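You operate a simulated robot arm through the tools that you are given. There is no shell and no other tool. Be economical: measure what you need, move in short steps, check, and stop when the job is done.

You run a simulated robot arm. Do the job below in one go: nothing can be reset, and whatever is moved stays where it is left.

JOB
Level the narrow oak table, fit the fuller battery and switch the camera on.
Fine: wind the levelling wheel till the tilt display shows 0 mm; the battery sits home before the camera goes on; it stays on.

Only the result counts: the job must be done as asked and must still hold three seconds after the hand-in. Knocking over, shifting, dropping, spilling or breaking anything else fails it.

ROBOT AND FRAMES
A 6-joint arm with a two-finger parallel gripper, fixed in place. Base frame: the origin is at the foot of the arm, x ahead of it, y to its left, z up; the work surface is at about z = 70. Units: cm, degrees, N and s.
With the tool pointing down near the work surface it reaches from about 24 to 66 cm from the base axis. Its first joint turns from -66.0 to 66.0 degrees. Payload 2.9 kg.
The tool frame sits at the grasp point between the pads (the TCP): z along the fingers, y along the line on which they close. The tips reach 3 cm beyond it. The gripper opens to 11 cm. The fingers are 2 cm wide and 1 cm thick; the gripper's body (4.8 by 11.2 cm) begins 5.5 cm behind the TCP.
Orientation is told as [roll, pitch, yaw] about the base's x, y, z axes, in that order, counted from this pose: with the fingers straight down and closing along the base's y, the tool's x points along the base's -x, its y along +y and its z along -z.

CONTROLS
- The arm moves only by the tool jog_arm. Its argument "increments" is one flat list of numbers, 7 for each row, row after row: the finger opening in cm, from 0 to 11, then the shift along the base's x, y, z in units of 300 mm (1.0 is 300 mm), then the turn, a rotation vector about the base's x, y, z in units of 45 degrees (1.0 is 45 degrees). In form: [fingers, x, y, z, rx, ry, rz, fingers, x, y, z, rx, ry, rz, ...]. A call has 1 to 20 rows; each row is the pose to reach, as a shift and turn from the pose commanded when the call began. A call with a number of a shift or a turn outside -1 to 1 is refused whole. A row lasts 0.2 s, in which the tool goes at most 5 cm and 8.6 degrees; a call with a longer step from one row to the next is refused whole, and so is a gripper value outside its range. Where a pose cannot be reached the arm comes as near as it can. A force on the tool above 90 N (or 10 N above the force at the start of the call, whichever is more), or a blocked arm, ends the call early, and 0.2 s more pass. Each finger travels about 10.8 cm/s and halts on what it meets, pressing with about 40 N; the grip force reading is that of the motor and also rises with nothing between the fingers. The clock runs only during rows and for 0.2 s after the last one: add rows that repeat a pose to give the fingers time. It gives the time, the measured TCP pose, the force on the tool (base axes), the opening and the grip force at its end, in the units of the frame above (readings bear some noise).
- Cameras (640 x 400 px; columns grow to the right, rows downward): "scene" is fixed at [6.84, 43.26, 136.83]; the picture's right is [-0.81, -0.58, 0.00], its down [-0.41, 0.57, -0.71] and it looks along [0.41, -0.58, -0.70] (base axes); focal length 258 px, centre (320, 200). "wrist" rides on the gripper at [-3.6, 0, -5.7] in the tool frame; the picture's right is [0.00, -1.00, 0.00], its down [0.97, 0.00, -0.24] and it looks along [0.24, 0.00, 0.97] (tool axes); focal length 218 px, centre (320, 200). There is no depth. A picture from a camera that has moved, and an enlarged one, comes with that camera's place and axes in the base frame and with its lens.
- capture(camera): a new picture of that camera. No time passes.
- enlarge(camera, box): a new picture of the part [left, top, right, bottom] of that camera's present view, enlarged. No time passes.
- sign_off(): hands the job in; it is judged then, once.

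Go step by step. Nothing tells you positions but the pictures and the camera data: compare them with the known pose of the tool, close in by small moves and look again before you grip or let go. The budget is 120 turns and 64 pictures, counting those below and the enlarged ones. Unless the task says otherwise, let go and move clear before handing in, and close with one line.

The tools are called after "Emit:" as name(argument=value, ...) on one line, values as JSON. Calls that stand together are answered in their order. jog_arm: Moves the arm, as the interface text tells. Its arguments: {"type":"object","properties":{"increments":{"type":"array","items":{"type":"number"}}},"required":["increments"]} The other tools are called the same way: capture (camera) takes a picture; enlarge (camera, box) takes an enlarged picture of a part of a camera's view; sign_off () hands the job in.

At the start:

```text
time: 0.0
tool_pos: [33.8, -15.41, 109.46]
orientation: [-0.2, 0.1, 0.0]
contact_force: [0.5, 0.1, 0.2]
width: 11.0
finger_force: 0.1
```

scene: 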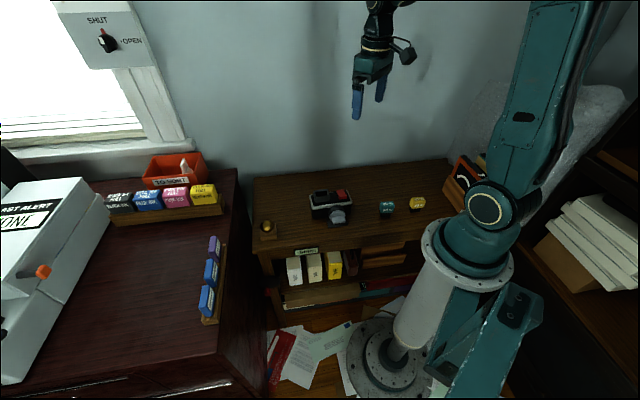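
wrist: 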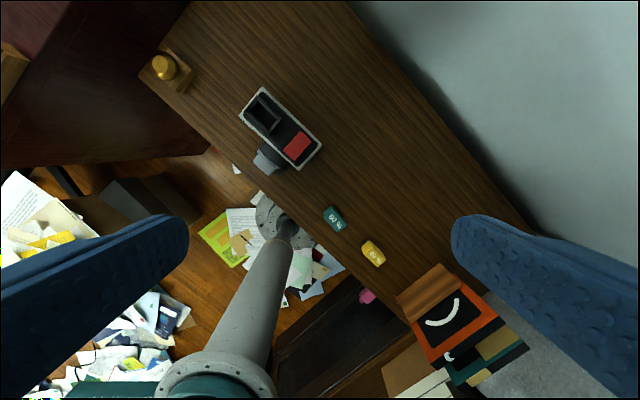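

I see a narrow oak table with a camera, two small batteries (teal and yellow) and a brass wheel at its left end. I'll look closer before moving.

Emit:
enlarge(camera="scene", box=[240, 160, 460, 300])

Emit:
enlarge(camera="wrist", box=[220, 70, 420, 280])

Emit:
enlarge(camera="wrist", box=[130, 30, 230, 100])

```text
2.86 times, centred on (350, 230) of scene
camera zoom: at [6.84, 43.26, 136.83], right [-0.81, -0.58, 0.0], down [-0.41, 0.57, -0.71], along [0.41, -0.58, -0.7], focal length 737 px, centre (234, 114)
```

zoom: 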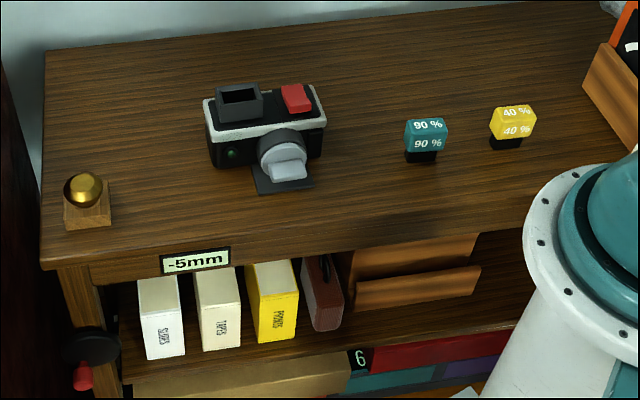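

```text
1.90 times, centred on (320, 175) of wrist
camera zoom: at [37.55, -15.29, 115.24], right [0.0, -1.0, 0.0], down [-0.97, 0.0, 0.24], along [-0.24, 0.0, -0.97], focal length 416 px, centre (320, 248)
```

zoom: 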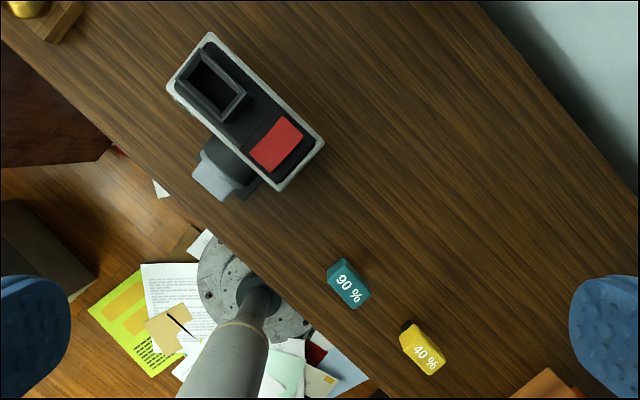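

```text
5.71 times, centred on (180, 65) of wrist
camera zoom: at [37.55, -15.29, 115.24], right [0.0, -1.0, 0.0], down [-0.97, 0.0, 0.24], along [-0.24, 0.0, -0.97], focal length 1247 px, centre (1120, 971)
```

zoom: 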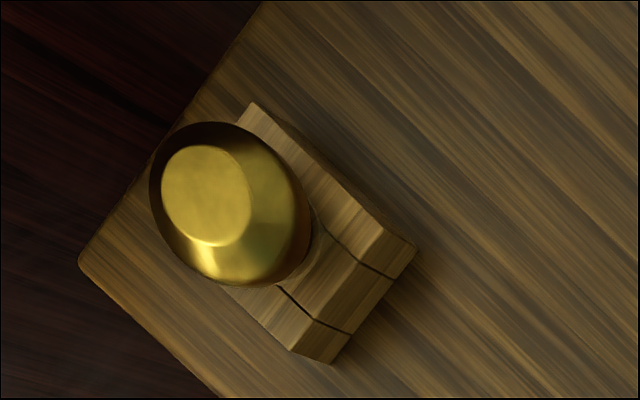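

Emit:
enlarge(camera="scene", box=[250, 210, 330, 310])

Emit:
enlarge(camera="scene", box=[300, 175, 364, 235])

Emit:
enlarge(camera="scene", box=[370, 185, 434, 225])

```text
4.00 times, centred on (290, 260) of scene
camera zoom: at [6.84, 43.26, 136.83], right [-0.81, -0.58, 0.0], down [-0.41, 0.57, -0.71], along [0.41, -0.58, -0.7], focal length 1032 px, centre (440, -40)
```

zoom: 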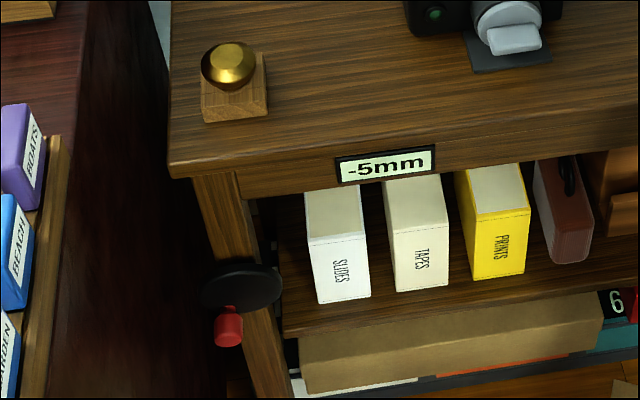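

```text
6.67 times, centred on (332, 205) of scene
camera zoom: at [6.84, 43.26, 136.83], right [-0.81, -0.58, 0.0], down [-0.41, 0.57, -0.71], along [0.41, -0.58, -0.7], focal length 1719 px, centre (240, 167)
```

zoom: 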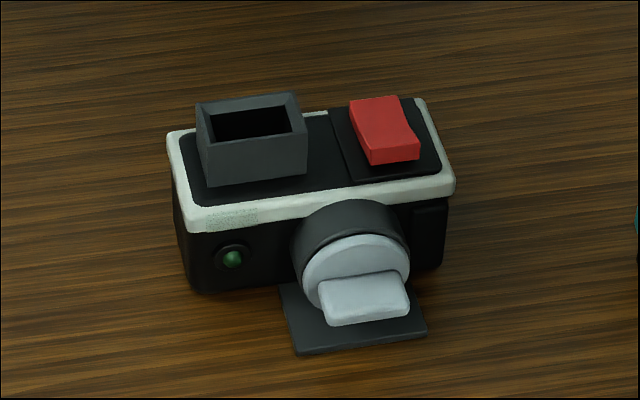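

```text
10.00 times, centred on (402, 205) of scene
camera zoom: at [6.84, 43.26, 136.83], right [-0.81, -0.58, 0.0], down [-0.41, 0.57, -0.71], along [0.41, -0.58, -0.7], focal length 2579 px, centre (-500, 150)
```

zoom: 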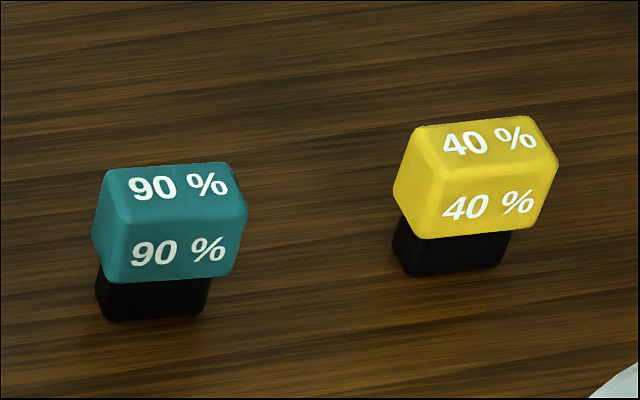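

The levelling wheel appears to be the black disc with a red crank handle on the front-left leg, and it reads -5 mm. I'll swing over to look at it, turning the tool to line up with the table.

Emit:
jog_arm(increments=[11, -0.0125, 0.1125, -0.0625, 0, 0, -0.125, 11, -0.025, 0.225, -0.125, 0, 0, -0.25, 11, -0.0375, 0.3375, -0.1875, 0, 0, -0.375, 11, -0.05, 0.45, -0.25, 0, 0, -0.5, 11, -0.0625, 0.5625, -0.3125, 0, 0, -0.625, 11, -0.075, 0.675, -0.375, 0, 0, -0.75, 11, -0.0875, 0.7875, -0.4375, 0, 0, -0.875, 11, -0.1, 0.9, -0.5, 0, 0, -1])

```text
time: 1.8
tool_pos: [30.83, 11.73, 94.64]
orientation: [0.0, 0.0, -45.1]
contact_force: [-0.6, 0.3, -0.7]
width: 11.0
finger_force: 0.1
```

The yaw went as planned. Next I tilt the fingers toward the wall and move to the front of the table leg to view the wheel.

Emit:
jog_arm(increments=[11, -0.01, 0.03, -0.04, -0.118, -0.118, 0, 11, -0.02, 0.06, -0.08, -0.236, -0.236, 0, 11, -0.03, 0.1, -0.13, -0.354, -0.354, 0, 11, -0.04, 0.16, -0.2, -0.471, -0.471, 0, 11, -0.05, 0.22, -0.28, -0.589, -0.589, 0, 11, -0.06, 0.3, -0.36, -0.707, -0.707, 0])

Emit:
capture(camera="wrist")

Emit:
capture(camera="scene")

```text
time: 3.2
tool_pos: [29.76, 20.28, 83.51]
orientation: [0.0, -45.0, -45.1]
contact_force: [0.4, 0.2, 0.5]
width: 11.01
finger_force: 0.0
out of reach, approached as far as the arm can: row 6
```

```text
55 pictures are left
camera wrist: at [28.79, 21.38, 90.12], right [-0.71, -0.71, 0.0], down [-0.6, 0.61, -0.52], along [0.36, -0.37, -0.86], focal length 218 px, centre (320, 200)
```

wrist: 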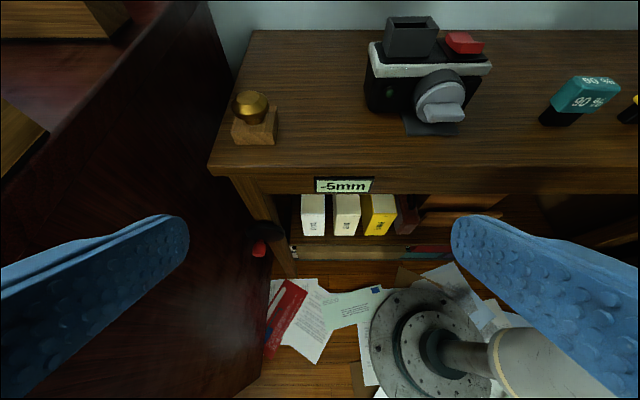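

```text
54 pictures are left
```

scene: 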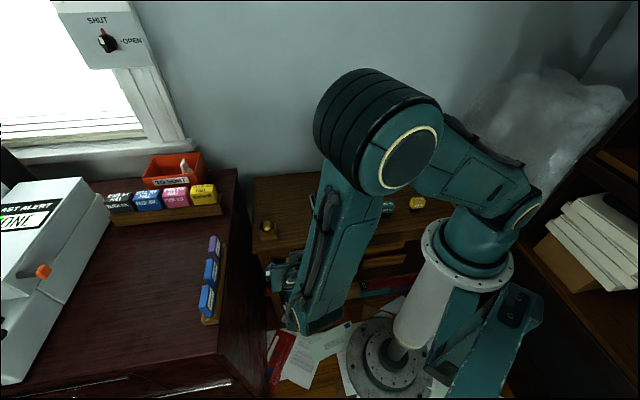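

Emit:
enlarge(camera="wrist", box=[200, 160, 328, 280])

Emit:
enlarge(camera="wrist", box=[350, 0, 510, 150])

```text
3.33 times, centred on (264, 220) of wrist
camera zoom: at [28.79, 21.38, 90.12], right [-0.71, -0.71, 0.0], down [-0.6, 0.61, -0.52], along [0.36, -0.37, -0.86], focal length 728 px, centre (507, 133)
```

zoom: 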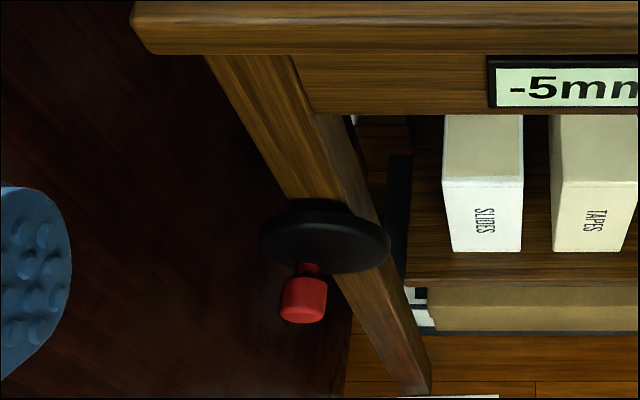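

```text
2.67 times, centred on (430, 75) of wrist
camera zoom: at [28.79, 21.38, 90.12], right [-0.71, -0.71, 0.0], down [-0.6, 0.61, -0.52], along [0.36, -0.37, -0.86], focal length 582 px, centre (27, 533)
```

zoom: 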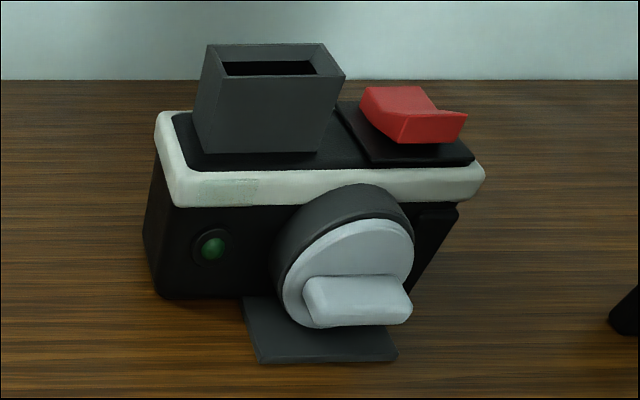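

The wheel centre is around (46, 17.4, 54) with the red knob at about (45.9, 19.9, 51). To clear the bureau on the left I'll approach with the tool leaning outward and the camera on the outer side. First I undo the tilt and start turning the wrist.

Emit:
jog_arm(increments=[11, 0.01, -0.05, 0.07, 0.118, 0.118, 0, 11, 0.02, -0.1, 0.14, 0.236, 0.236, 0, 11, 0.03, -0.15, 0.21, 0.354, 0.354, 0, 11, 0.04, -0.2, 0.28, 0.471, 0.471, 0, 11, 0.05, -0.25, 0.35, 0.589, 0.589, 0, 11, 0.05, -0.27, 0.4, 0.707, 0.707, 0])

Emit:
jog_arm(increments=[11, 0, 0, 0, 0, 0, 0.167, 11, 0, 0, 0, 0, 0, 0.333, 11, 0, 0, 0, 0, 0, 0.5, 11, 0, 0, 0, 0, 0, 0.667, 11, 0, 0, 0, 0, 0, 0.833, 11, 0, 0, 0, 0, 0, 1])

Emit:
jog_arm(increments=[11, 0, 0, 0, 0, 0, 0.167, 11, 0, 0, 0, 0, 0, 0.333, 11, 0, 0, 0, 0, 0, 0.5, 11, 0, 0, 0, 0, 0, 0.667, 11, 0, 0, 0, 0, 0, 0.833, 11, 0, 0, 0, 0, 0, 1])

Emit:
jog_arm(increments=[11, 0, 0, 0, 0, 0, 0.167, 11, 0, 0, 0, 0, 0, 0.333, 11, 0, 0, 0, 0, 0, 0.5, 11, 0, 0, 0, 0, 0, 0.667, 11, 0, 0, 0, 0, 0, 0.833, 11, 0, 0, 0, 0, 0, 1])

Emit:
jog_arm(increments=[11, 0, 0, 0, 0, 0, 0.167, 11, 0, 0, 0, 0, 0, 0.333, 11, 0, 0, 0, 0, 0, 0.5, 11, 0, 0, 0, 0, 0, 0.667, 11, 0, 0, 0, 0, 0, 0.833, 11, 0, 0, 0, 0, 0, 1])

```text
time: 4.6
tool_pos: [31.06, 12.2, 95.79]
orientation: [0.0, 0.1, -44.9]
contact_force: [-0.9, 0.3, 0.0]
width: 10.99
finger_force: 0.1
```

```text
time: 6.0
tool_pos: [31.15, 12.26, 95.66]
orientation: [-0.1, 0.0, 0.1]
contact_force: [0.2, 0.2, 0.0]
width: 11.01
finger_force: 0.1
```

```text
time: 7.4
tool_pos: [31.17, 12.15, 95.67]
orientation: [-0.2, -0.1, 45.2]
contact_force: [-0.5, 0.8, 0.2]
width: 11.01
finger_force: 0.0
```

```text
time: 8.8
tool_pos: [31.1, 12.09, 95.77]
orientation: [0.0, 0.0, 90.3]
contact_force: [0.3, -0.2, -0.2]
width: 10.99
finger_force: 0.1
```

```text
time: 10.2
tool_pos: [30.99, 12.2, 95.73]
orientation: [-0.1, 0.0, 135.2]
contact_force: [-0.2, -0.2, -0.5]
width: 11.01
finger_force: 0.0
```

Now I tilt outward by 45° and move in front of and above the wheel.

Emit:
jog_arm(increments=[8, 0.058, 0.06, 0, 0.06, -0.155, 0, 6, 0.116, 0.12, 0, 0.12, -0.31, 0, 4.5, 0.174, 0.18, -0.06, 0.18, -0.465, 0, 4.5, 0.232, 0.24, -0.12, 0.24, -0.62, 0, 4.5, 0.29, 0.3, -0.24, 0.3, -0.775, 0, 4.5, 0.347, 0.36, -0.357, 0.36, -0.93, 0, 4.5, 0.347, 0.36, -0.357, 0.36, -0.93, 0])

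Emit:
capture(camera="wrist")

Emit:
capture(camera="scene")

```text
time: 11.8
tool_pos: [41.65, 23.13, 84.89]
orientation: [-42.3, 16.6, 128.4]
contact_force: [0.4, -0.6, 0.0]
width: 4.51
finger_force: 0.0
```

```text
51 pictures are left
camera wrist: at [35.8, 24.41, 87.94], right [0.46, 0.61, 0.65], down [0.42, -0.79, 0.45], along [0.78, 0.07, -0.62], focal length 218 px, centre (320, 200)
```

wrist: 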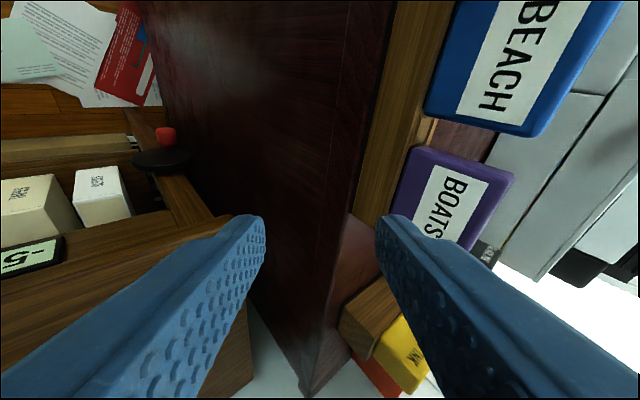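

```text
50 pictures are left
```

scene: 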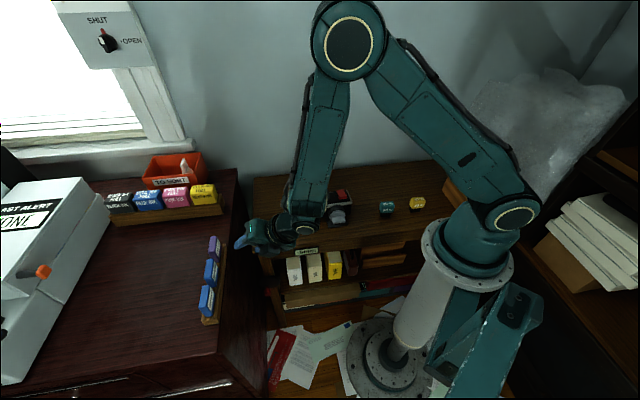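

The knob estimate agrees from this view at roughly (45.8, 20.2, 51). I descend in front of the wheel, about 5 cm clear of the knob.

Emit:
jog_arm(increments=[4.5, 0, 0, -0.14, 0, 0, 0, 4.5, 0, 0, -0.28, 0, 0, 0, 4.5, 0, 0, -0.42, 0, 0, 0, 4.5, 0, 0, -0.56, 0, 0, 0, 4.5, 0, 0, -0.7, 0, 0, 0, 4.5, 0, 0, -0.84, 0, 0, 0, 4.5, 0, 0, -0.96, 0, 0, 0])

Emit:
capture(camera="wrist")

Emit:
capture(camera="scene")

```text
time: 13.4
tool_pos: [41.46, 22.81, 56.29]
orientation: [-42.4, 16.5, 128.6]
contact_force: [-0.3, 0.2, 0.8]
width: 4.51
finger_force: 0.0
```

```text
49 pictures are left
camera wrist: at [35.64, 24.22, 59.14], right [0.46, 0.61, 0.65], down [0.42, -0.79, 0.45], along [0.78, 0.07, -0.62], focal length 218 px, centre (320, 200)
```

wrist: 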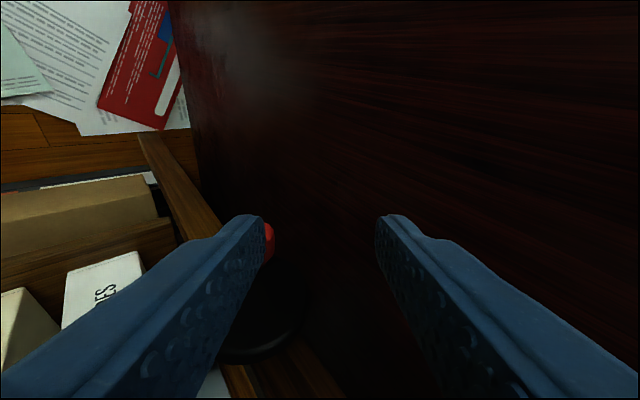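

```text
48 pictures are left
```

scene: 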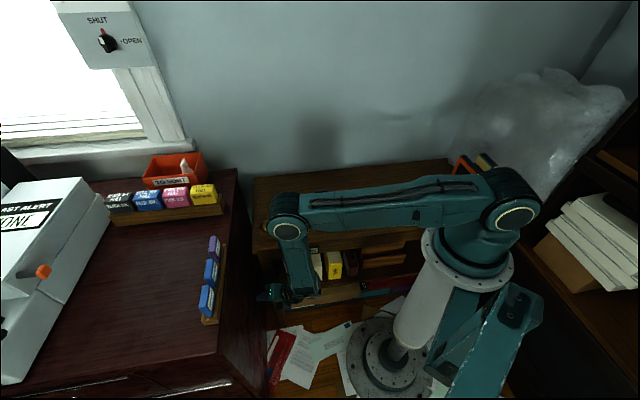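

The arm is clear. I lower the last 5 cm so the opening between the fingers faces the knob, then check.

Emit:
jog_arm(increments=[4.5, 0.005, 0.003, -0.085, 0, 0, 0, 4.5, 0.01, 0.007, -0.17, 0, 0, 0, 4.5, 0.01, 0.007, -0.17, 0, 0, 0])

Emit:
capture(camera="wrist")

Emit:
enlarge(camera="scene", box=[240, 230, 340, 330])

```text
time: 14.2
tool_pos: [41.62, 23.17, 51.01]
orientation: [-42.4, 16.5, 128.5]
contact_force: [-0.1, -0.2, 0.0]
width: 4.51
finger_force: 0.0
```

```text
47 pictures are left
camera wrist: at [35.98, 24.44, 53.97], right [0.46, 0.61, 0.65], down [0.42, -0.79, 0.45], along [0.78, 0.07, -0.62], focal length 218 px, centre (320, 200)
```

wrist: 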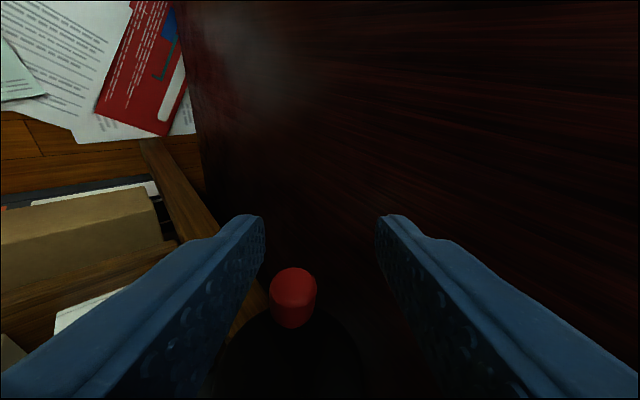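

```text
4.00 times, centred on (290, 280) of scene
camera zoom: at [6.84, 43.26, 136.83], right [-0.81, -0.58, 0.0], down [-0.41, 0.57, -0.71], along [0.41, -0.58, -0.7], focal length 1032 px, centre (440, -120)
```

zoom: 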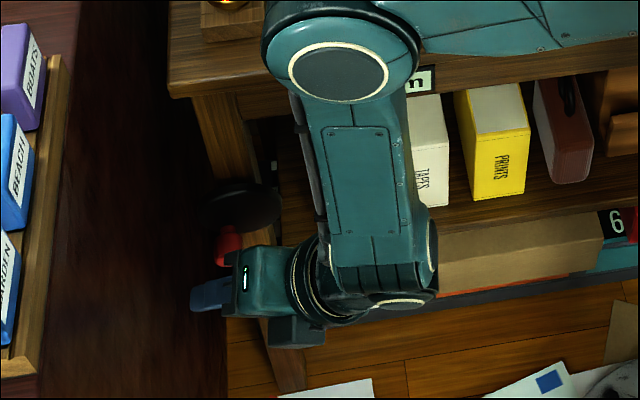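

The knob is now between the finger lines, at roughly (46.5, 20.2, 48.5), slightly toward the lower finger. I centre on it and move half the distance in.

Emit:
jog_arm(increments=[4.5, 0.008, 0.008, -0.047, 0, 0, 0, 4.5, 0.064, -0.047, -0.047, 0, 0, 0, 4.5, 0.064, -0.047, -0.047, 0, 0, 0])

Emit:
capture(camera="wrist")

```text
time: 15.0
tool_pos: [43.71, 21.62, 49.66]
orientation: [-42.4, 16.6, 128.6]
contact_force: [0.6, -0.7, 0.3]
width: 4.49
finger_force: 0.0
```

```text
45 pictures are left
camera wrist: at [37.92, 23.05, 52.65], right [0.46, 0.61, 0.65], down [0.42, -0.79, 0.45], along [0.78, 0.07, -0.62], focal length 218 px, centre (320, 200)
```

wrist: 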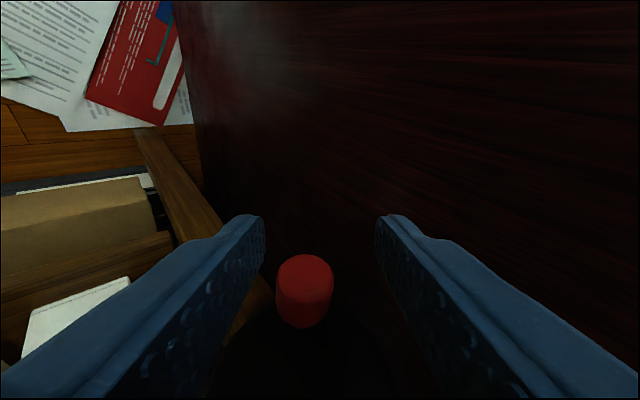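

Consistent: knob at (46.4, 20.2, 48.3). I move in the rest of the way and look before closing.

Emit:
jog_arm(increments=[4.5, 0.022, -0.028, -0.005, 0, 0, 0, 4.5, 0.045, -0.057, -0.01, 0, 0, 0, 4.5, 0.045, -0.057, -0.01, 0, 0, 0])

Emit:
capture(camera="wrist")

```text
time: 15.8
tool_pos: [45.19, 20.1, 49.44]
orientation: [-42.4, 16.7, 128.6]
contact_force: [-0.2, 0.0, -0.6]
width: 4.52
finger_force: 0.0
```

```text
44 pictures are left
camera wrist: at [39.33, 21.38, 52.43], right [0.46, 0.61, 0.65], down [0.42, -0.79, 0.45], along [0.78, 0.07, -0.62], focal length 218 px, centre (320, 200)
```

wrist: 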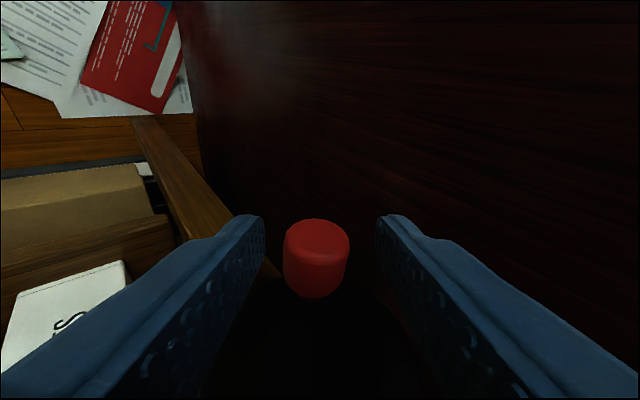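

The knob sits between the fingertips. Closing on it.

Emit:
jog_arm(increments=[3, 0, 0, 0, 0, 0, 0, 1.5, 0, 0, 0, 0, 0, 0, 1.5, 0, 0, 0, 0, 0, 0, 1.5, 0, 0, 0, 0, 0, 0])

```text
time: 16.8
tool_pos: [45.05, 20.0, 49.32]
orientation: [-42.3, 16.5, 128.5]
contact_force: [1.5, -1.8, -10.1]
width: 2.64
finger_force: 44.9
```

Gripped (2.6 cm). I try a 30° clockwise arc about the estimated wheel centre and watch forces.

Emit:
jog_arm(increments=[1.5, 0.0111, 0.0111, 0.007, 0, 0, 0, 1.5, 0.0212, 0.0212, 0.0163, 0, 0, 0, 1.5, 0.0299, 0.0299, 0.0283, 0, 0, 0])

Emit:
capture(camera="wrist")

Emit:
enlarge(camera="scene", box=[240, 230, 340, 310])

```text
time: 17.6
tool_pos: [45.64, 20.67, 49.88]
orientation: [-41.7, 16.5, 128.6]
contact_force: [-0.3, -15.5, -28.3]
width: 2.62
finger_force: 45.0
```

```text
43 pictures are left
camera wrist: at [39.93, 22.1, 52.98], right [0.47, 0.61, 0.64], down [0.42, -0.79, 0.45], along [0.78, 0.06, -0.63], focal length 218 px, centre (320, 200)
```

wrist: 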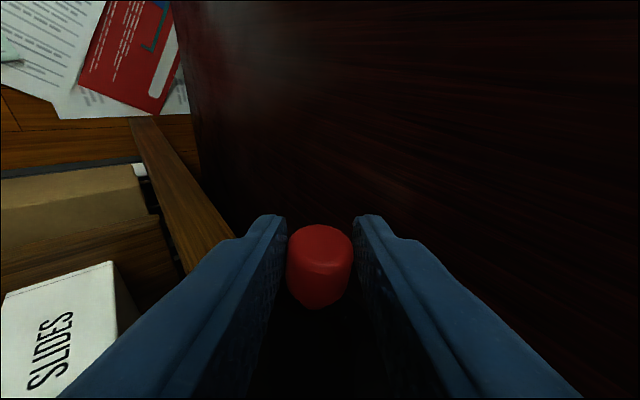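

```text
5.00 times, centred on (290, 270) of scene
camera zoom: at [6.88, 43.26, 136.83], right [-0.81, -0.58, 0.0], down [-0.41, 0.57, -0.71], along [0.41, -0.58, -0.7], focal length 1290 px, centre (470, -150)
```

zoom: 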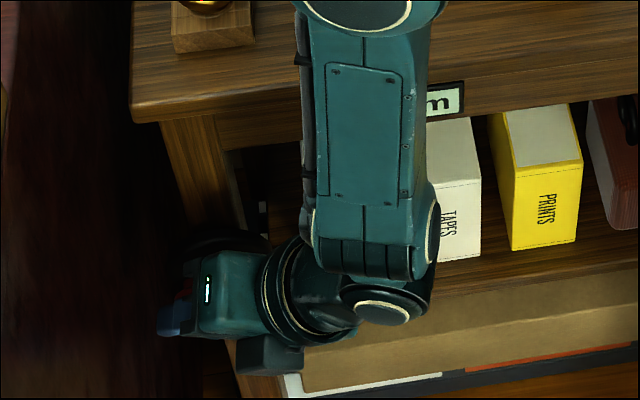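

The wheel turns. The left side of the orbit is very close to the bureau, so I'll try counter-clockwise on the free side first and then check the display to learn the sense.

Emit:
jog_arm(increments=[1.5, -0.0099, -0.0099, -0.0131, 0, 0, 0, 1.5, -0.0218, -0.0218, -0.0235, 0, 0, 0, 1.5, -0.0342, -0.0342, -0.0301, 0, 0, 0, 1.5, -0.0477, -0.0477, -0.0332, 0, 0, 0, 1.5, -0.0613, -0.0613, -0.0326, 0, 0, 0, 1.5, -0.0745, -0.0745, -0.0282, 0, 0, 0, 1.5, -0.087, -0.087, -0.0203, 0, 0, 0, 1.5, -0.0981, -0.0981, -0.0089, 0, 0, 0])

Emit:
capture(camera="wrist")

Emit:
enlarge(camera="scene", box=[240, 230, 340, 310])

```text
time: 19.4
tool_pos: [42.85, 17.75, 49.8]
orientation: [-41.8, 16.7, 128.5]
contact_force: [2.2, -10.5, -15.7]
width: 2.64
finger_force: 45.0
```

```text
41 pictures are left
camera wrist: at [37.08, 19.11, 52.87], right [0.46, 0.61, 0.64], down [0.42, -0.79, 0.45], along [0.78, 0.06, -0.62], focal length 218 px, centre (320, 200)
```

wrist: 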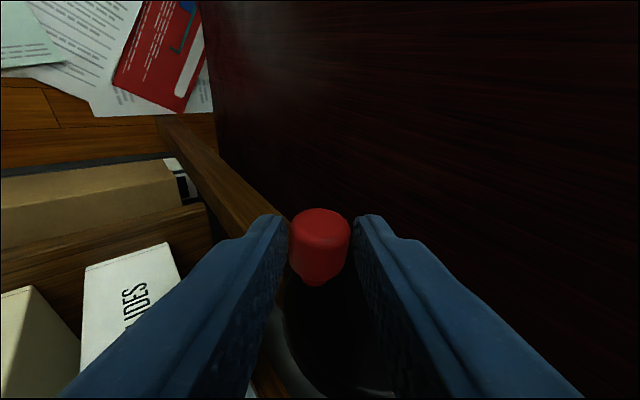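

```text
5.00 times, centred on (290, 270) of scene
camera zoom: at [6.87, 43.26, 136.83], right [-0.81, -0.58, 0.0], down [-0.41, 0.57, -0.71], along [0.41, -0.58, -0.7], focal length 1290 px, centre (470, -150)
```

zoom: 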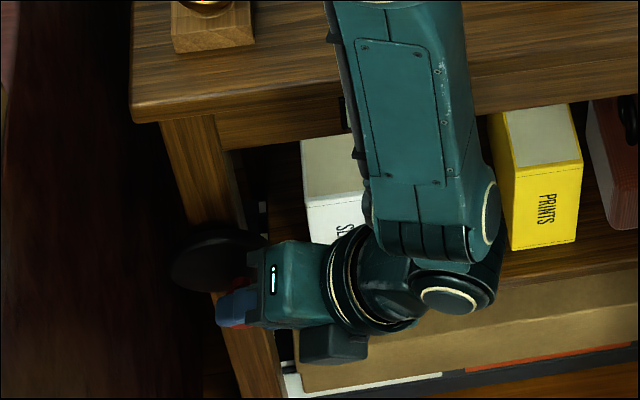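

The measured path fits a circle of about 3.1 cm radius. I continue counter-clockwise another 90°, then I'll let go and read the display.

Emit:
jog_arm(increments=[1.5, -0.0097, -0.0097, 0.0147, 0, 0, 0, 1.5, -0.0173, -0.0173, 0.0318, 0, 0, 0, 1.5, -0.0224, -0.0224, 0.0508, 0, 0, 0, 1.5, -0.0247, -0.0247, 0.0704, 0, 0, 0, 1.5, -0.0242, -0.0242, 0.0911, 0, 0, 0, 1.5, -0.021, -0.021, 0.1107, 0, 0, 0, 1.5, -0.0151, -0.0151, 0.1293, 0, 0, 0, 1.5, -0.0069, -0.0069, 0.1454, 0, 0, 0])

Emit:
capture(camera="scene")

```text
time: 20.4
tool_pos: [41.91, 17.85, 51.5]
orientation: [-42.4, 15.2, 128.3]
contact_force: [-1.8, 2.9, -2.8]
width: 1.5
finger_force: 0.0
stopped in row 4: the force on the tool passed its limit (the readings are from after the stop); the commanded pose is now the measured one
```

```text
39 pictures are left
```

scene: 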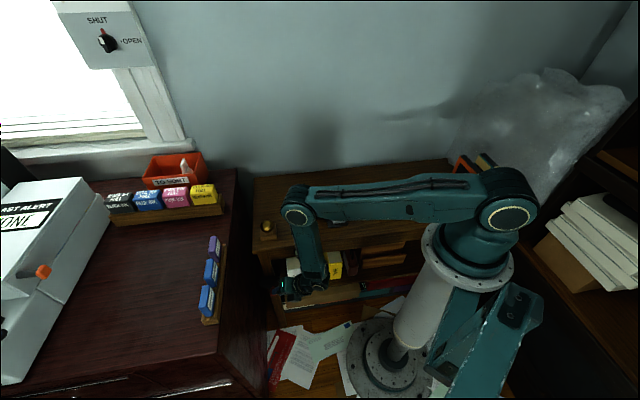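

The fingers slipped off the knob. I look at what happened.

Emit:
capture(camera="wrist")

```text
38 pictures are left
camera wrist: at [36.19, 19.13, 54.59], right [0.47, 0.6, 0.65], down [0.43, -0.8, 0.43], along [0.77, 0.08, -0.63], focal length 218 px, centre (320, 200)
```

wrist: 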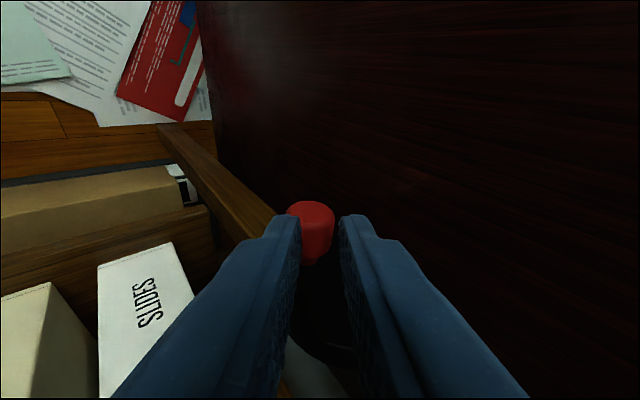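

The knob slipped along the fingers, possibly because the wheel met a stop. I back off and rise to read the display.

Emit:
jog_arm(increments=[4.5, -0.067, -0.027, 0.067, 0, 0, 0, 4.5, -0.16, 0.067, 0.067, 0, 0, 0, 4.5, -0.16, 0.067, 0.2, 0, 0, 0, 4.5, -0.16, 0.067, 0.36, 0, 0, 0, 4.5, -0.16, 0.067, 0.52, 0, 0, 0, 4.5, -0.16, 0.067, 0.68, 0, 0, 0, 4.5, -0.16, 0.067, 0.84, 0, 0, 0, 4.5, -0.16, 0.067, 1, 0, 0, 0])

Emit:
capture(camera="wrist")

Emit:
enlarge(camera="scene", box=[240, 220, 340, 300])

```text
time: 22.1
tool_pos: [37.23, 19.52, 81.54]
orientation: [-42.3, 15.3, 128.5]
contact_force: [0.0, -0.4, 0.1]
width: 4.49
finger_force: 0.1
```

```text
37 pictures are left
camera wrist: at [31.42, 20.87, 84.63], right [0.47, 0.6, 0.65], down [0.43, -0.8, 0.43], along [0.77, 0.08, -0.63], focal length 218 px, centre (320, 200)
```

wrist: 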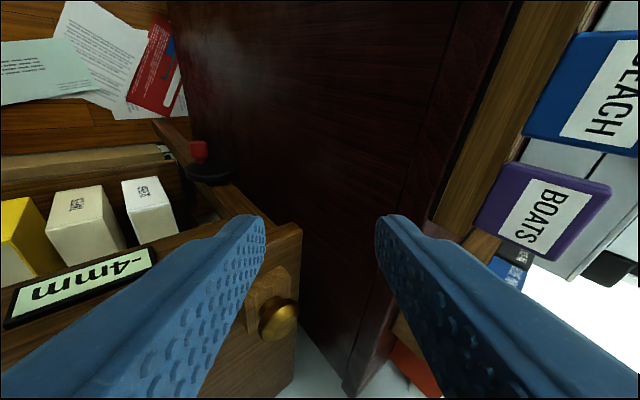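

```text
5.00 times, centred on (290, 260) of scene
camera zoom: at [6.84, 43.26, 136.83], right [-0.81, -0.58, 0.0], down [-0.41, 0.57, -0.71], along [0.41, -0.58, -0.7], focal length 1290 px, centre (470, -100)
```

zoom: 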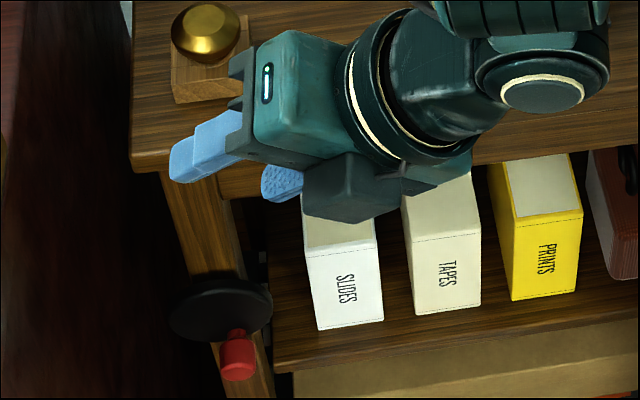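

The display reads -4 mm: counter-clockwise is the right sense, about 45° per mm, with the knob now near (45.15, 18.05, 48.1). For the next stroke I'll hold the knob with a nearly vertical tool so the fingers push it sideways rather than pulling it along their length.

Emit:
jog_arm(increments=[4.5, 0.028, 0.015, -0.02, -0.123, 0.131, -0.028, 4.5, 0.056, 0.03, -0.05, -0.245, 0.263, -0.055, 4.5, 0.084, 0.045, -0.08, -0.368, 0.394, -0.083, 4.5, 0.112, 0.06, -0.11, -0.49, 0.526, -0.11, 4.5, 0.14, 0.074, -0.15, -0.613, 0.657, -0.138, 4.5, 0.14, 0.074, -0.15, -0.613, 0.657, -0.138])

Emit:
capture(camera="wrist")

```text
time: 23.6
tool_pos: [41.53, 22.01, 76.91]
orientation: [-0.2, 16.6, 134.0]
contact_force: [-1.0, 0.0, 0.3]
width: 4.48
finger_force: 0.0
```

```text
35 pictures are left
camera wrist: at [38.01, 25.76, 81.39], right [0.72, 0.69, 0.0], down [0.6, -0.62, 0.51], along [0.36, -0.36, -0.86], focal length 218 px, centre (320, 200)
```

wrist: 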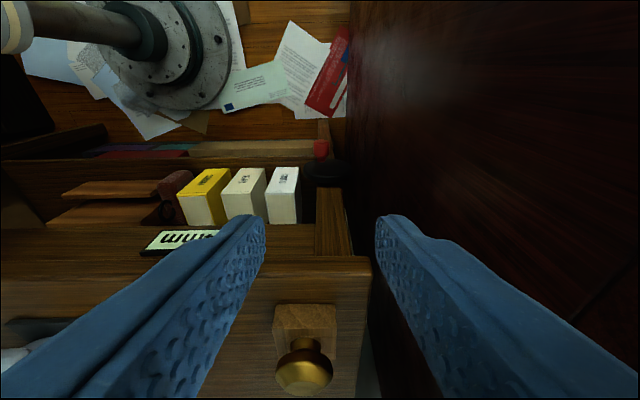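

Emit:
jog_arm(increments=[4.5, 0, 0, -0.155, 0, 0, 0, 4.5, 0, 0, -0.31, 0, 0, 0, 4.5, 0, 0, -0.465, 0, 0, 0, 4.5, 0, 0, -0.62, 0, 0, 0, 4.5, 0, 0, -0.775, 0, 0, 0, 4.5, 0, 0, -0.92, 0, 0, 0, 4.5, 0, 0, -0.92, 0, 0, 0])

Emit:
capture(camera="wrist")

```text
time: 25.1
tool_pos: [41.58, 22.12, 49.3]
orientation: [-0.3, 16.6, 133.9]
contact_force: [-0.6, -0.1, -0.1]
width: 4.49
finger_force: 0.2
```

```text
34 pictures are left
camera wrist: at [38.16, 25.81, 53.69], right [0.72, 0.69, 0.01], down [0.6, -0.62, 0.51], along [0.36, -0.36, -0.86], focal length 218 px, centre (320, 200)
```

wrist: 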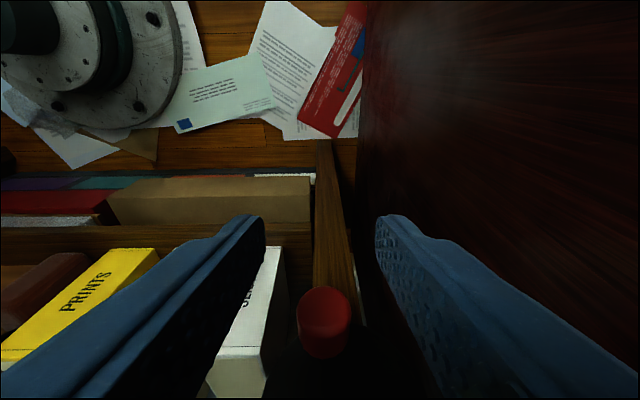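

Knob is centred between the fingers; moving in onto it.

Emit:
jog_arm(increments=[4.5, 0.05, -0.05, 0.003, 0, 0, 0, 4.5, 0.098, -0.098, 0.005, 0, 0, 0, 4.5, 0.098, -0.098, 0.005, 0, 0, 0])

Emit:
capture(camera="wrist")

```text
time: 25.9
tool_pos: [43.81, 19.83, 49.27]
orientation: [0.0, 16.2, 134.6]
contact_force: [-10.4, 9.7, 2.1]
width: 4.52
finger_force: 0.0
stopped in row 3: the force on the tool passed its limit (the readings are from after the stop); the commanded pose is now the measured one
```

```text
33 pictures are left
camera wrist: at [40.31, 23.49, 53.9], right [0.71, 0.7, 0.0], down [0.61, -0.62, 0.5], along [0.35, -0.36, -0.87], focal length 218 px, centre (320, 200)
```

wrist: 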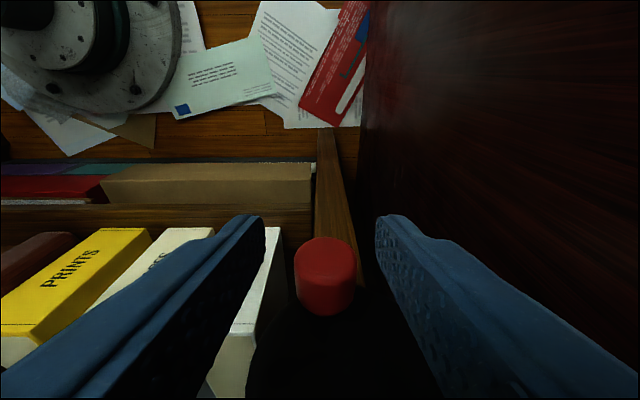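

Emit:
capture(camera="scene")

Emit:
enlarge(camera="scene", box=[240, 170, 380, 310])

```text
32 pictures are left
```

scene: 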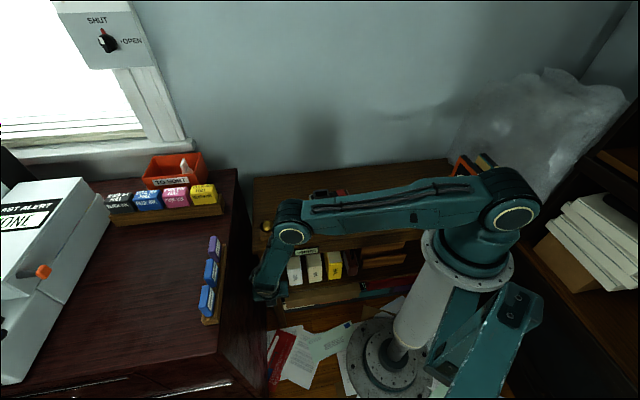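

```text
2.86 times, centred on (310, 240) of scene
camera zoom: at [6.83, 43.27, 136.83], right [-0.81, -0.58, 0.0], down [-0.41, 0.57, -0.71], along [0.41, -0.58, -0.7], focal length 737 px, centre (349, 86)
```

zoom: 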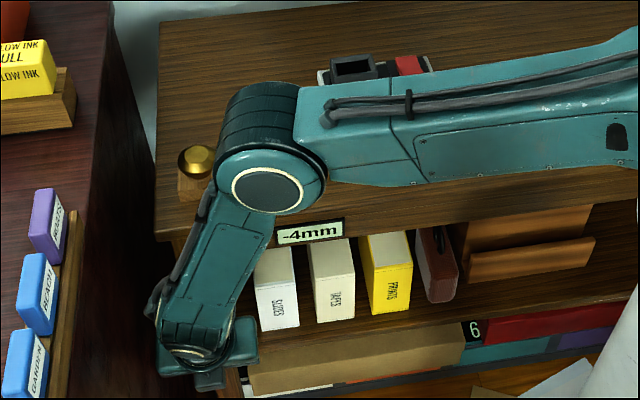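

Something resisted about 1 cm before the grip, although the table and bureau look clear of the arm. I'll back off slightly, open wider and try the move again in a small step to see whether the fingers are the cause.

Emit:
jog_arm(increments=[7, -0.015, 0.015, 0, 0, 0, 0, 7, -0.015, 0.015, 0, 0, 0, 0, 7, 0.005, -0.005, 0, 0, 0, 0, 7, 0.015, -0.015, 0, 0, 0, 0])

Emit:
enlarge(camera="wrist", box=[200, 200, 460, 400])

```text
time: 26.9
tool_pos: [43.75, 19.81, 49.48]
orientation: [0.4, 15.9, 134.9]
contact_force: [-9.0, 8.4, 0.9]
width: 7.0
finger_force: 0.0
stopped in row 4: the force on the tool passed its limit (the readings are from after the stop); the commanded pose is now the measured one
```

```text
2.00 times, centred on (330, 300) of wrist
camera zoom: at [40.24, 23.48, 53.93], right [0.71, 0.7, -0.01], down [0.61, -0.61, 0.5], along [0.35, -0.36, -0.87], focal length 436 px, centre (300, 0)
```

zoom: 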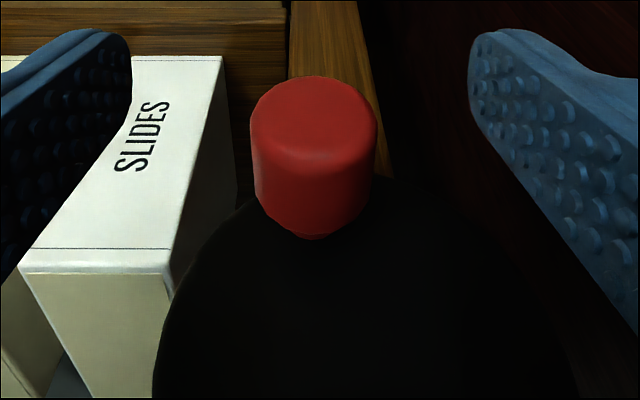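

Emit:
enlarge(camera="scene", box=[235, 250, 315, 310])

```text
6.67 times, centred on (275, 280) of scene
camera zoom: at [6.83, 43.27, 136.83], right [-0.81, -0.58, 0.0], down [-0.41, 0.57, -0.71], along [0.41, -0.58, -0.7], focal length 1719 px, centre (620, -333)
```

zoom: 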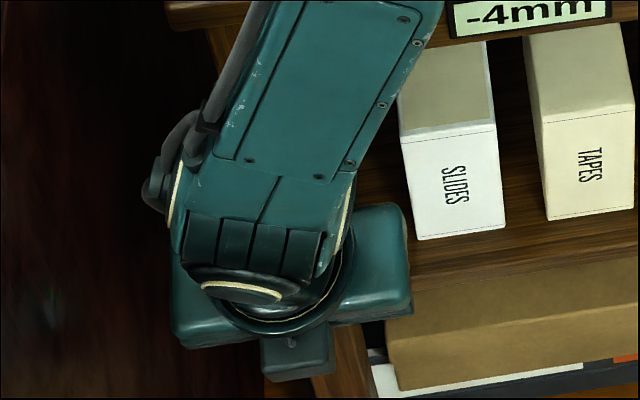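

The block isn't the fingers; most likely some upper part of the wrist meets the table edge. I back off and lean the tool about 40° so the wrist stays well away from the table.

Emit:
jog_arm(increments=[6, -0.06, 0.06, 0, 0, 0, 0, 5, -0.085, 0.083, 0, -0.12, -0.12, 0, 4.5, -0.085, 0.083, -0.01, -0.24, -0.24, 0, 4.5, -0.085, 0.083, -0.02, -0.372, -0.372, 0, 4.5, -0.085, 0.083, -0.02, -0.372, -0.372, 0])

Emit:
capture(camera="wrist")

```text
time: 28.1
tool_pos: [41.18, 22.17, 48.9]
orientation: [0.2, 39.9, 134.6]
contact_force: [0.3, 0.5, 0.5]
width: 4.47
finger_force: 0.1
```

```text
28 pictures are left
camera wrist: at [36.78, 26.79, 50.94], right [0.71, 0.7, 0.0], down [0.42, -0.42, 0.81], along [0.56, -0.58, -0.59], focal length 218 px, centre (320, 200)
```

wrist: 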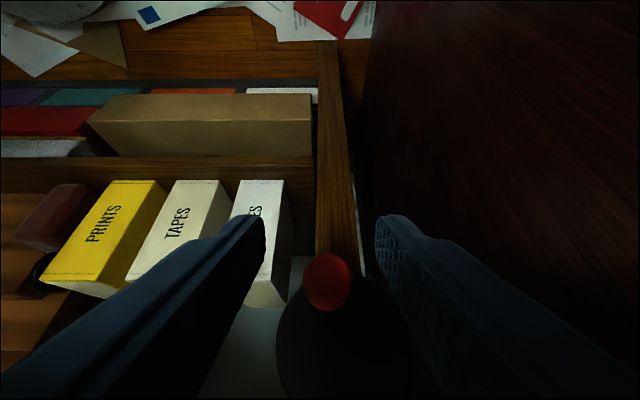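

The view agrees with the knob at (45.5, 18.2, 47.6). Moving in and checking the force.

Emit:
jog_arm(increments=[4.5, 0.05, -0.044, 0, 0, 0, 0, 4.5, 0.085, -0.074, -0.001, 0, 0, 0, 4.5, 0.11, -0.097, -0.002, 0, 0, 0, 4.5, 0.11, -0.097, -0.002, 0, 0, 0])

Emit:
capture(camera="wrist")

```text
time: 29.1
tool_pos: [44.47, 19.28, 48.96]
orientation: [0.3, 39.8, 134.8]
contact_force: [-0.4, 0.5, 0.4]
width: 4.49
finger_force: 0.0
```

```text
27 pictures are left
camera wrist: at [40.08, 23.89, 50.98], right [0.71, 0.7, 0.0], down [0.42, -0.42, 0.81], along [0.56, -0.57, -0.59], focal length 218 px, centre (320, 200)
```

wrist: 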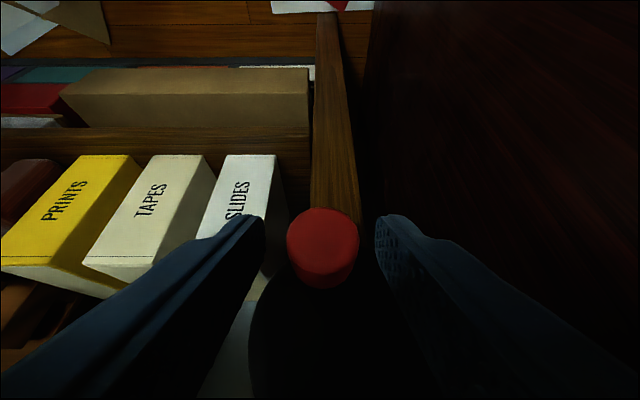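

No contact, and the knob sits squarely between the pads. I close and wind counter-clockwise about 30°.

Emit:
jog_arm(increments=[3, 0, 0, 0, 0, 0, 0, 1.5, 0, 0, 0, 0, 0, 0, 1.5, 0, 0, 0, 0, 0, 0, 1.5, 0, 0, 0, 0, 0, 0, 1.5, -0.012, -0.012, 0.0068, 0, 0, 0, 1.5, -0.023, -0.023, 0.0165, 0, 0, 0, 1.5, -0.0326, -0.0326, 0.0288, 0, 0, 0])

Emit:
enlarge(camera="scene", box=[240, 220, 340, 300])

```text
time: 30.8
tool_pos: [43.6, 18.44, 49.74]
orientation: [0.0, 39.8, 134.6]
contact_force: [4.0, 11.6, 4.5]
width: 2.58
finger_force: 41.1
```

```text
5.00 times, centred on (290, 260) of scene
camera zoom: at [6.84, 43.27, 136.82], right [-0.81, -0.58, 0.0], down [-0.41, 0.57, -0.71], along [0.41, -0.58, -0.7], focal length 1290 px, centre (470, -100)
```

zoom: 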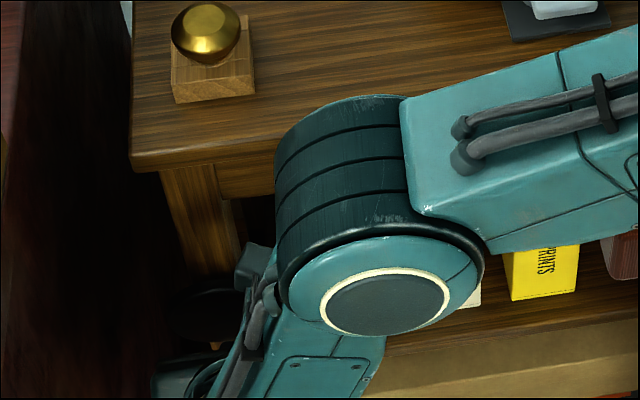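

Grip holds with only about 12 N drag. I continue 45° more.

Emit:
jog_arm(increments=[1.5, -0.0087, -0.0087, 0.016, 0, 0, 0, 1.5, -0.015, -0.015, 0.034, 0, 0, 0, 1.5, -0.0188, -0.0188, 0.0533, 0, 0, 0, 1.5, -0.0199, -0.0199, 0.0734, 0, 0, 0])

Emit:
capture(camera="wrist")

```text
time: 31.8
tool_pos: [43.3, 18.06, 52.0]
orientation: [-0.7, 39.7, 134.4]
contact_force: [32.2, 20.0, -28.4]
width: 2.5
finger_force: 45.5
```

```text
25 pictures are left
camera wrist: at [38.88, 22.73, 53.96], right [0.71, 0.71, 0.01], down [0.41, -0.43, 0.8], along [0.57, -0.56, -0.6], focal length 218 px, centre (320, 200)
```

wrist: 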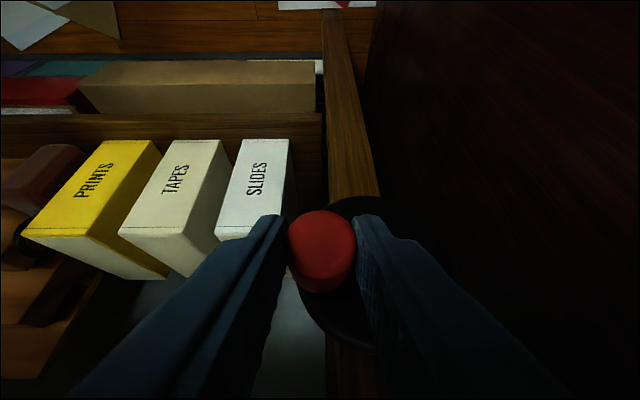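

The wheel has turned about 80° more; side force suggests my radius was a little too large. I re-seat the grip slightly deeper, then continue with a corrected circle (R≈2.65 cm) for about 45°.

Emit:
jog_arm(increments=[4, 0.014, 0, 0, 0, 0, 0, 4, 0.028, -0.002, -0.006, 0, 0, 0, 4, 0.028, -0.002, -0.006, 0, 0, 0, 1.5, 0.028, -0.002, -0.006, 0, 0, 0, 1.5, 0.028, -0.002, -0.006, 0, 0, 0, 1.5, 0.028, -0.002, -0.006, 0, 0, 0, 1.5, 0.029, -0.001, 0.01, 0, 0, 0, 1.5, 0.035, 0.005, 0.027, 0, 0, 0, 1.5, 0.044, 0.014, 0.041, 0, 0, 0, 1.5, 0.054, 0.024, 0.052, 0, 0, 0])

Emit:
enlarge(camera="scene", box=[240, 220, 340, 300])

```text
time: 34.0
tool_pos: [44.16, 18.1, 53.38]
orientation: [1.3, 39.8, 135.2]
contact_force: [-15.6, -15.8, -2.0]
width: 2.53
finger_force: 45.0
```

```text
5.00 times, centred on (290, 260) of scene
camera zoom: at [6.82, 43.24, 136.84], right [-0.81, -0.58, 0.0], down [-0.41, 0.57, -0.71], along [0.41, -0.58, -0.7], focal length 1290 px, centre (470, -100)
```

zoom: 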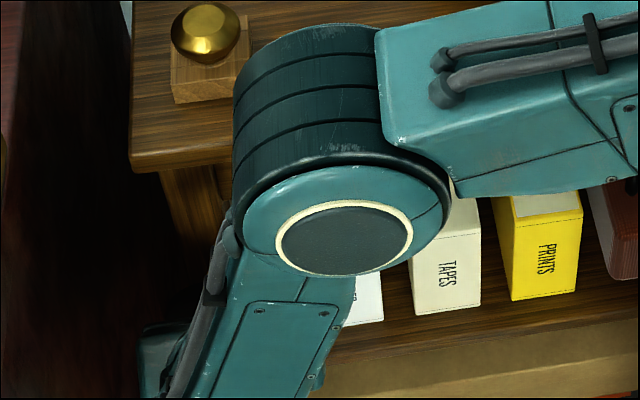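

The display is hidden by the arm. I turn another 25°, then let go, back off and straighten the tool so the scene camera can see the display.

Emit:
jog_arm(increments=[1.5, 0.0024, 0.0024, 0.0067, 0, 0, 0, 1.5, 0.0106, 0.0106, 0.0123, 0, 0, 0, 1.5, 0.0189, 0.0189, 0.0157, 0, 0, 0])

Emit:
jog_arm(increments=[4.5, 0, 0, 0, 0, 0, 0, 4.5, 0, 0, 0, 0, 0, 0, 4.5, -0.08, 0.08, 0, 0, 0, 0, 4.5, -0.12, 0.12, 0, 0.12, 0.12, 0, 4.5, -0.12, 0.12, -0.06, 0.24, 0.24, 0, 4.5, -0.12, 0.12, -0.12, 0.372, 0.372, 0, 4.5, -0.12, 0.12, -0.12, 0.372, 0.372, 0])

Emit:
enlarge(camera="scene", box=[240, 220, 340, 300])

Emit:
capture(camera="wrist")

```text
time: 34.8
tool_pos: [44.24, 18.21, 53.61]
orientation: [2.4, 39.8, 135.4]
contact_force: [-36.3, -30.4, 19.6]
width: 2.53
finger_force: 44.9
```

```text
time: 36.4
tool_pos: [41.51, 22.78, 50.39]
orientation: [0.3, 15.8, 134.8]
contact_force: [-1.5, 0.2, 0.0]
width: 4.52
finger_force: 0.1
```

```text
5.00 times, centred on (290, 260) of scene
camera zoom: at [6.84, 43.26, 136.83], right [-0.81, -0.58, 0.0], down [-0.41, 0.57, -0.71], along [0.41, -0.58, -0.7], focal length 1290 px, centre (470, -100)
```

zoom: 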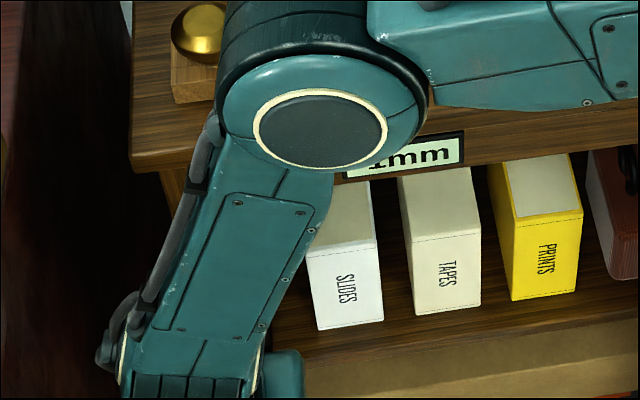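

```text
22 pictures are left
camera wrist: at [38.06, 26.39, 54.82], right [0.71, 0.7, -0.01], down [0.61, -0.61, 0.5], along [0.35, -0.36, -0.87], focal length 218 px, centre (320, 200)
```

wrist: 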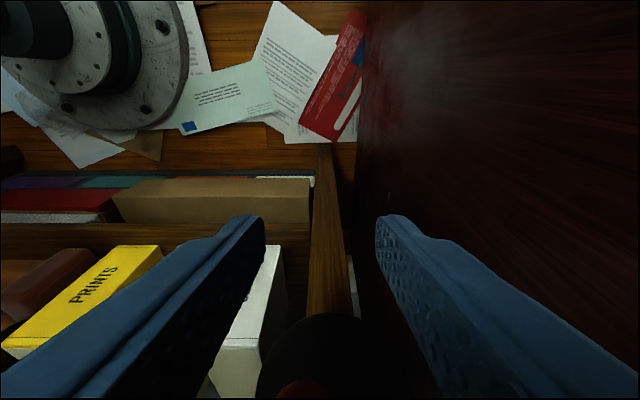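

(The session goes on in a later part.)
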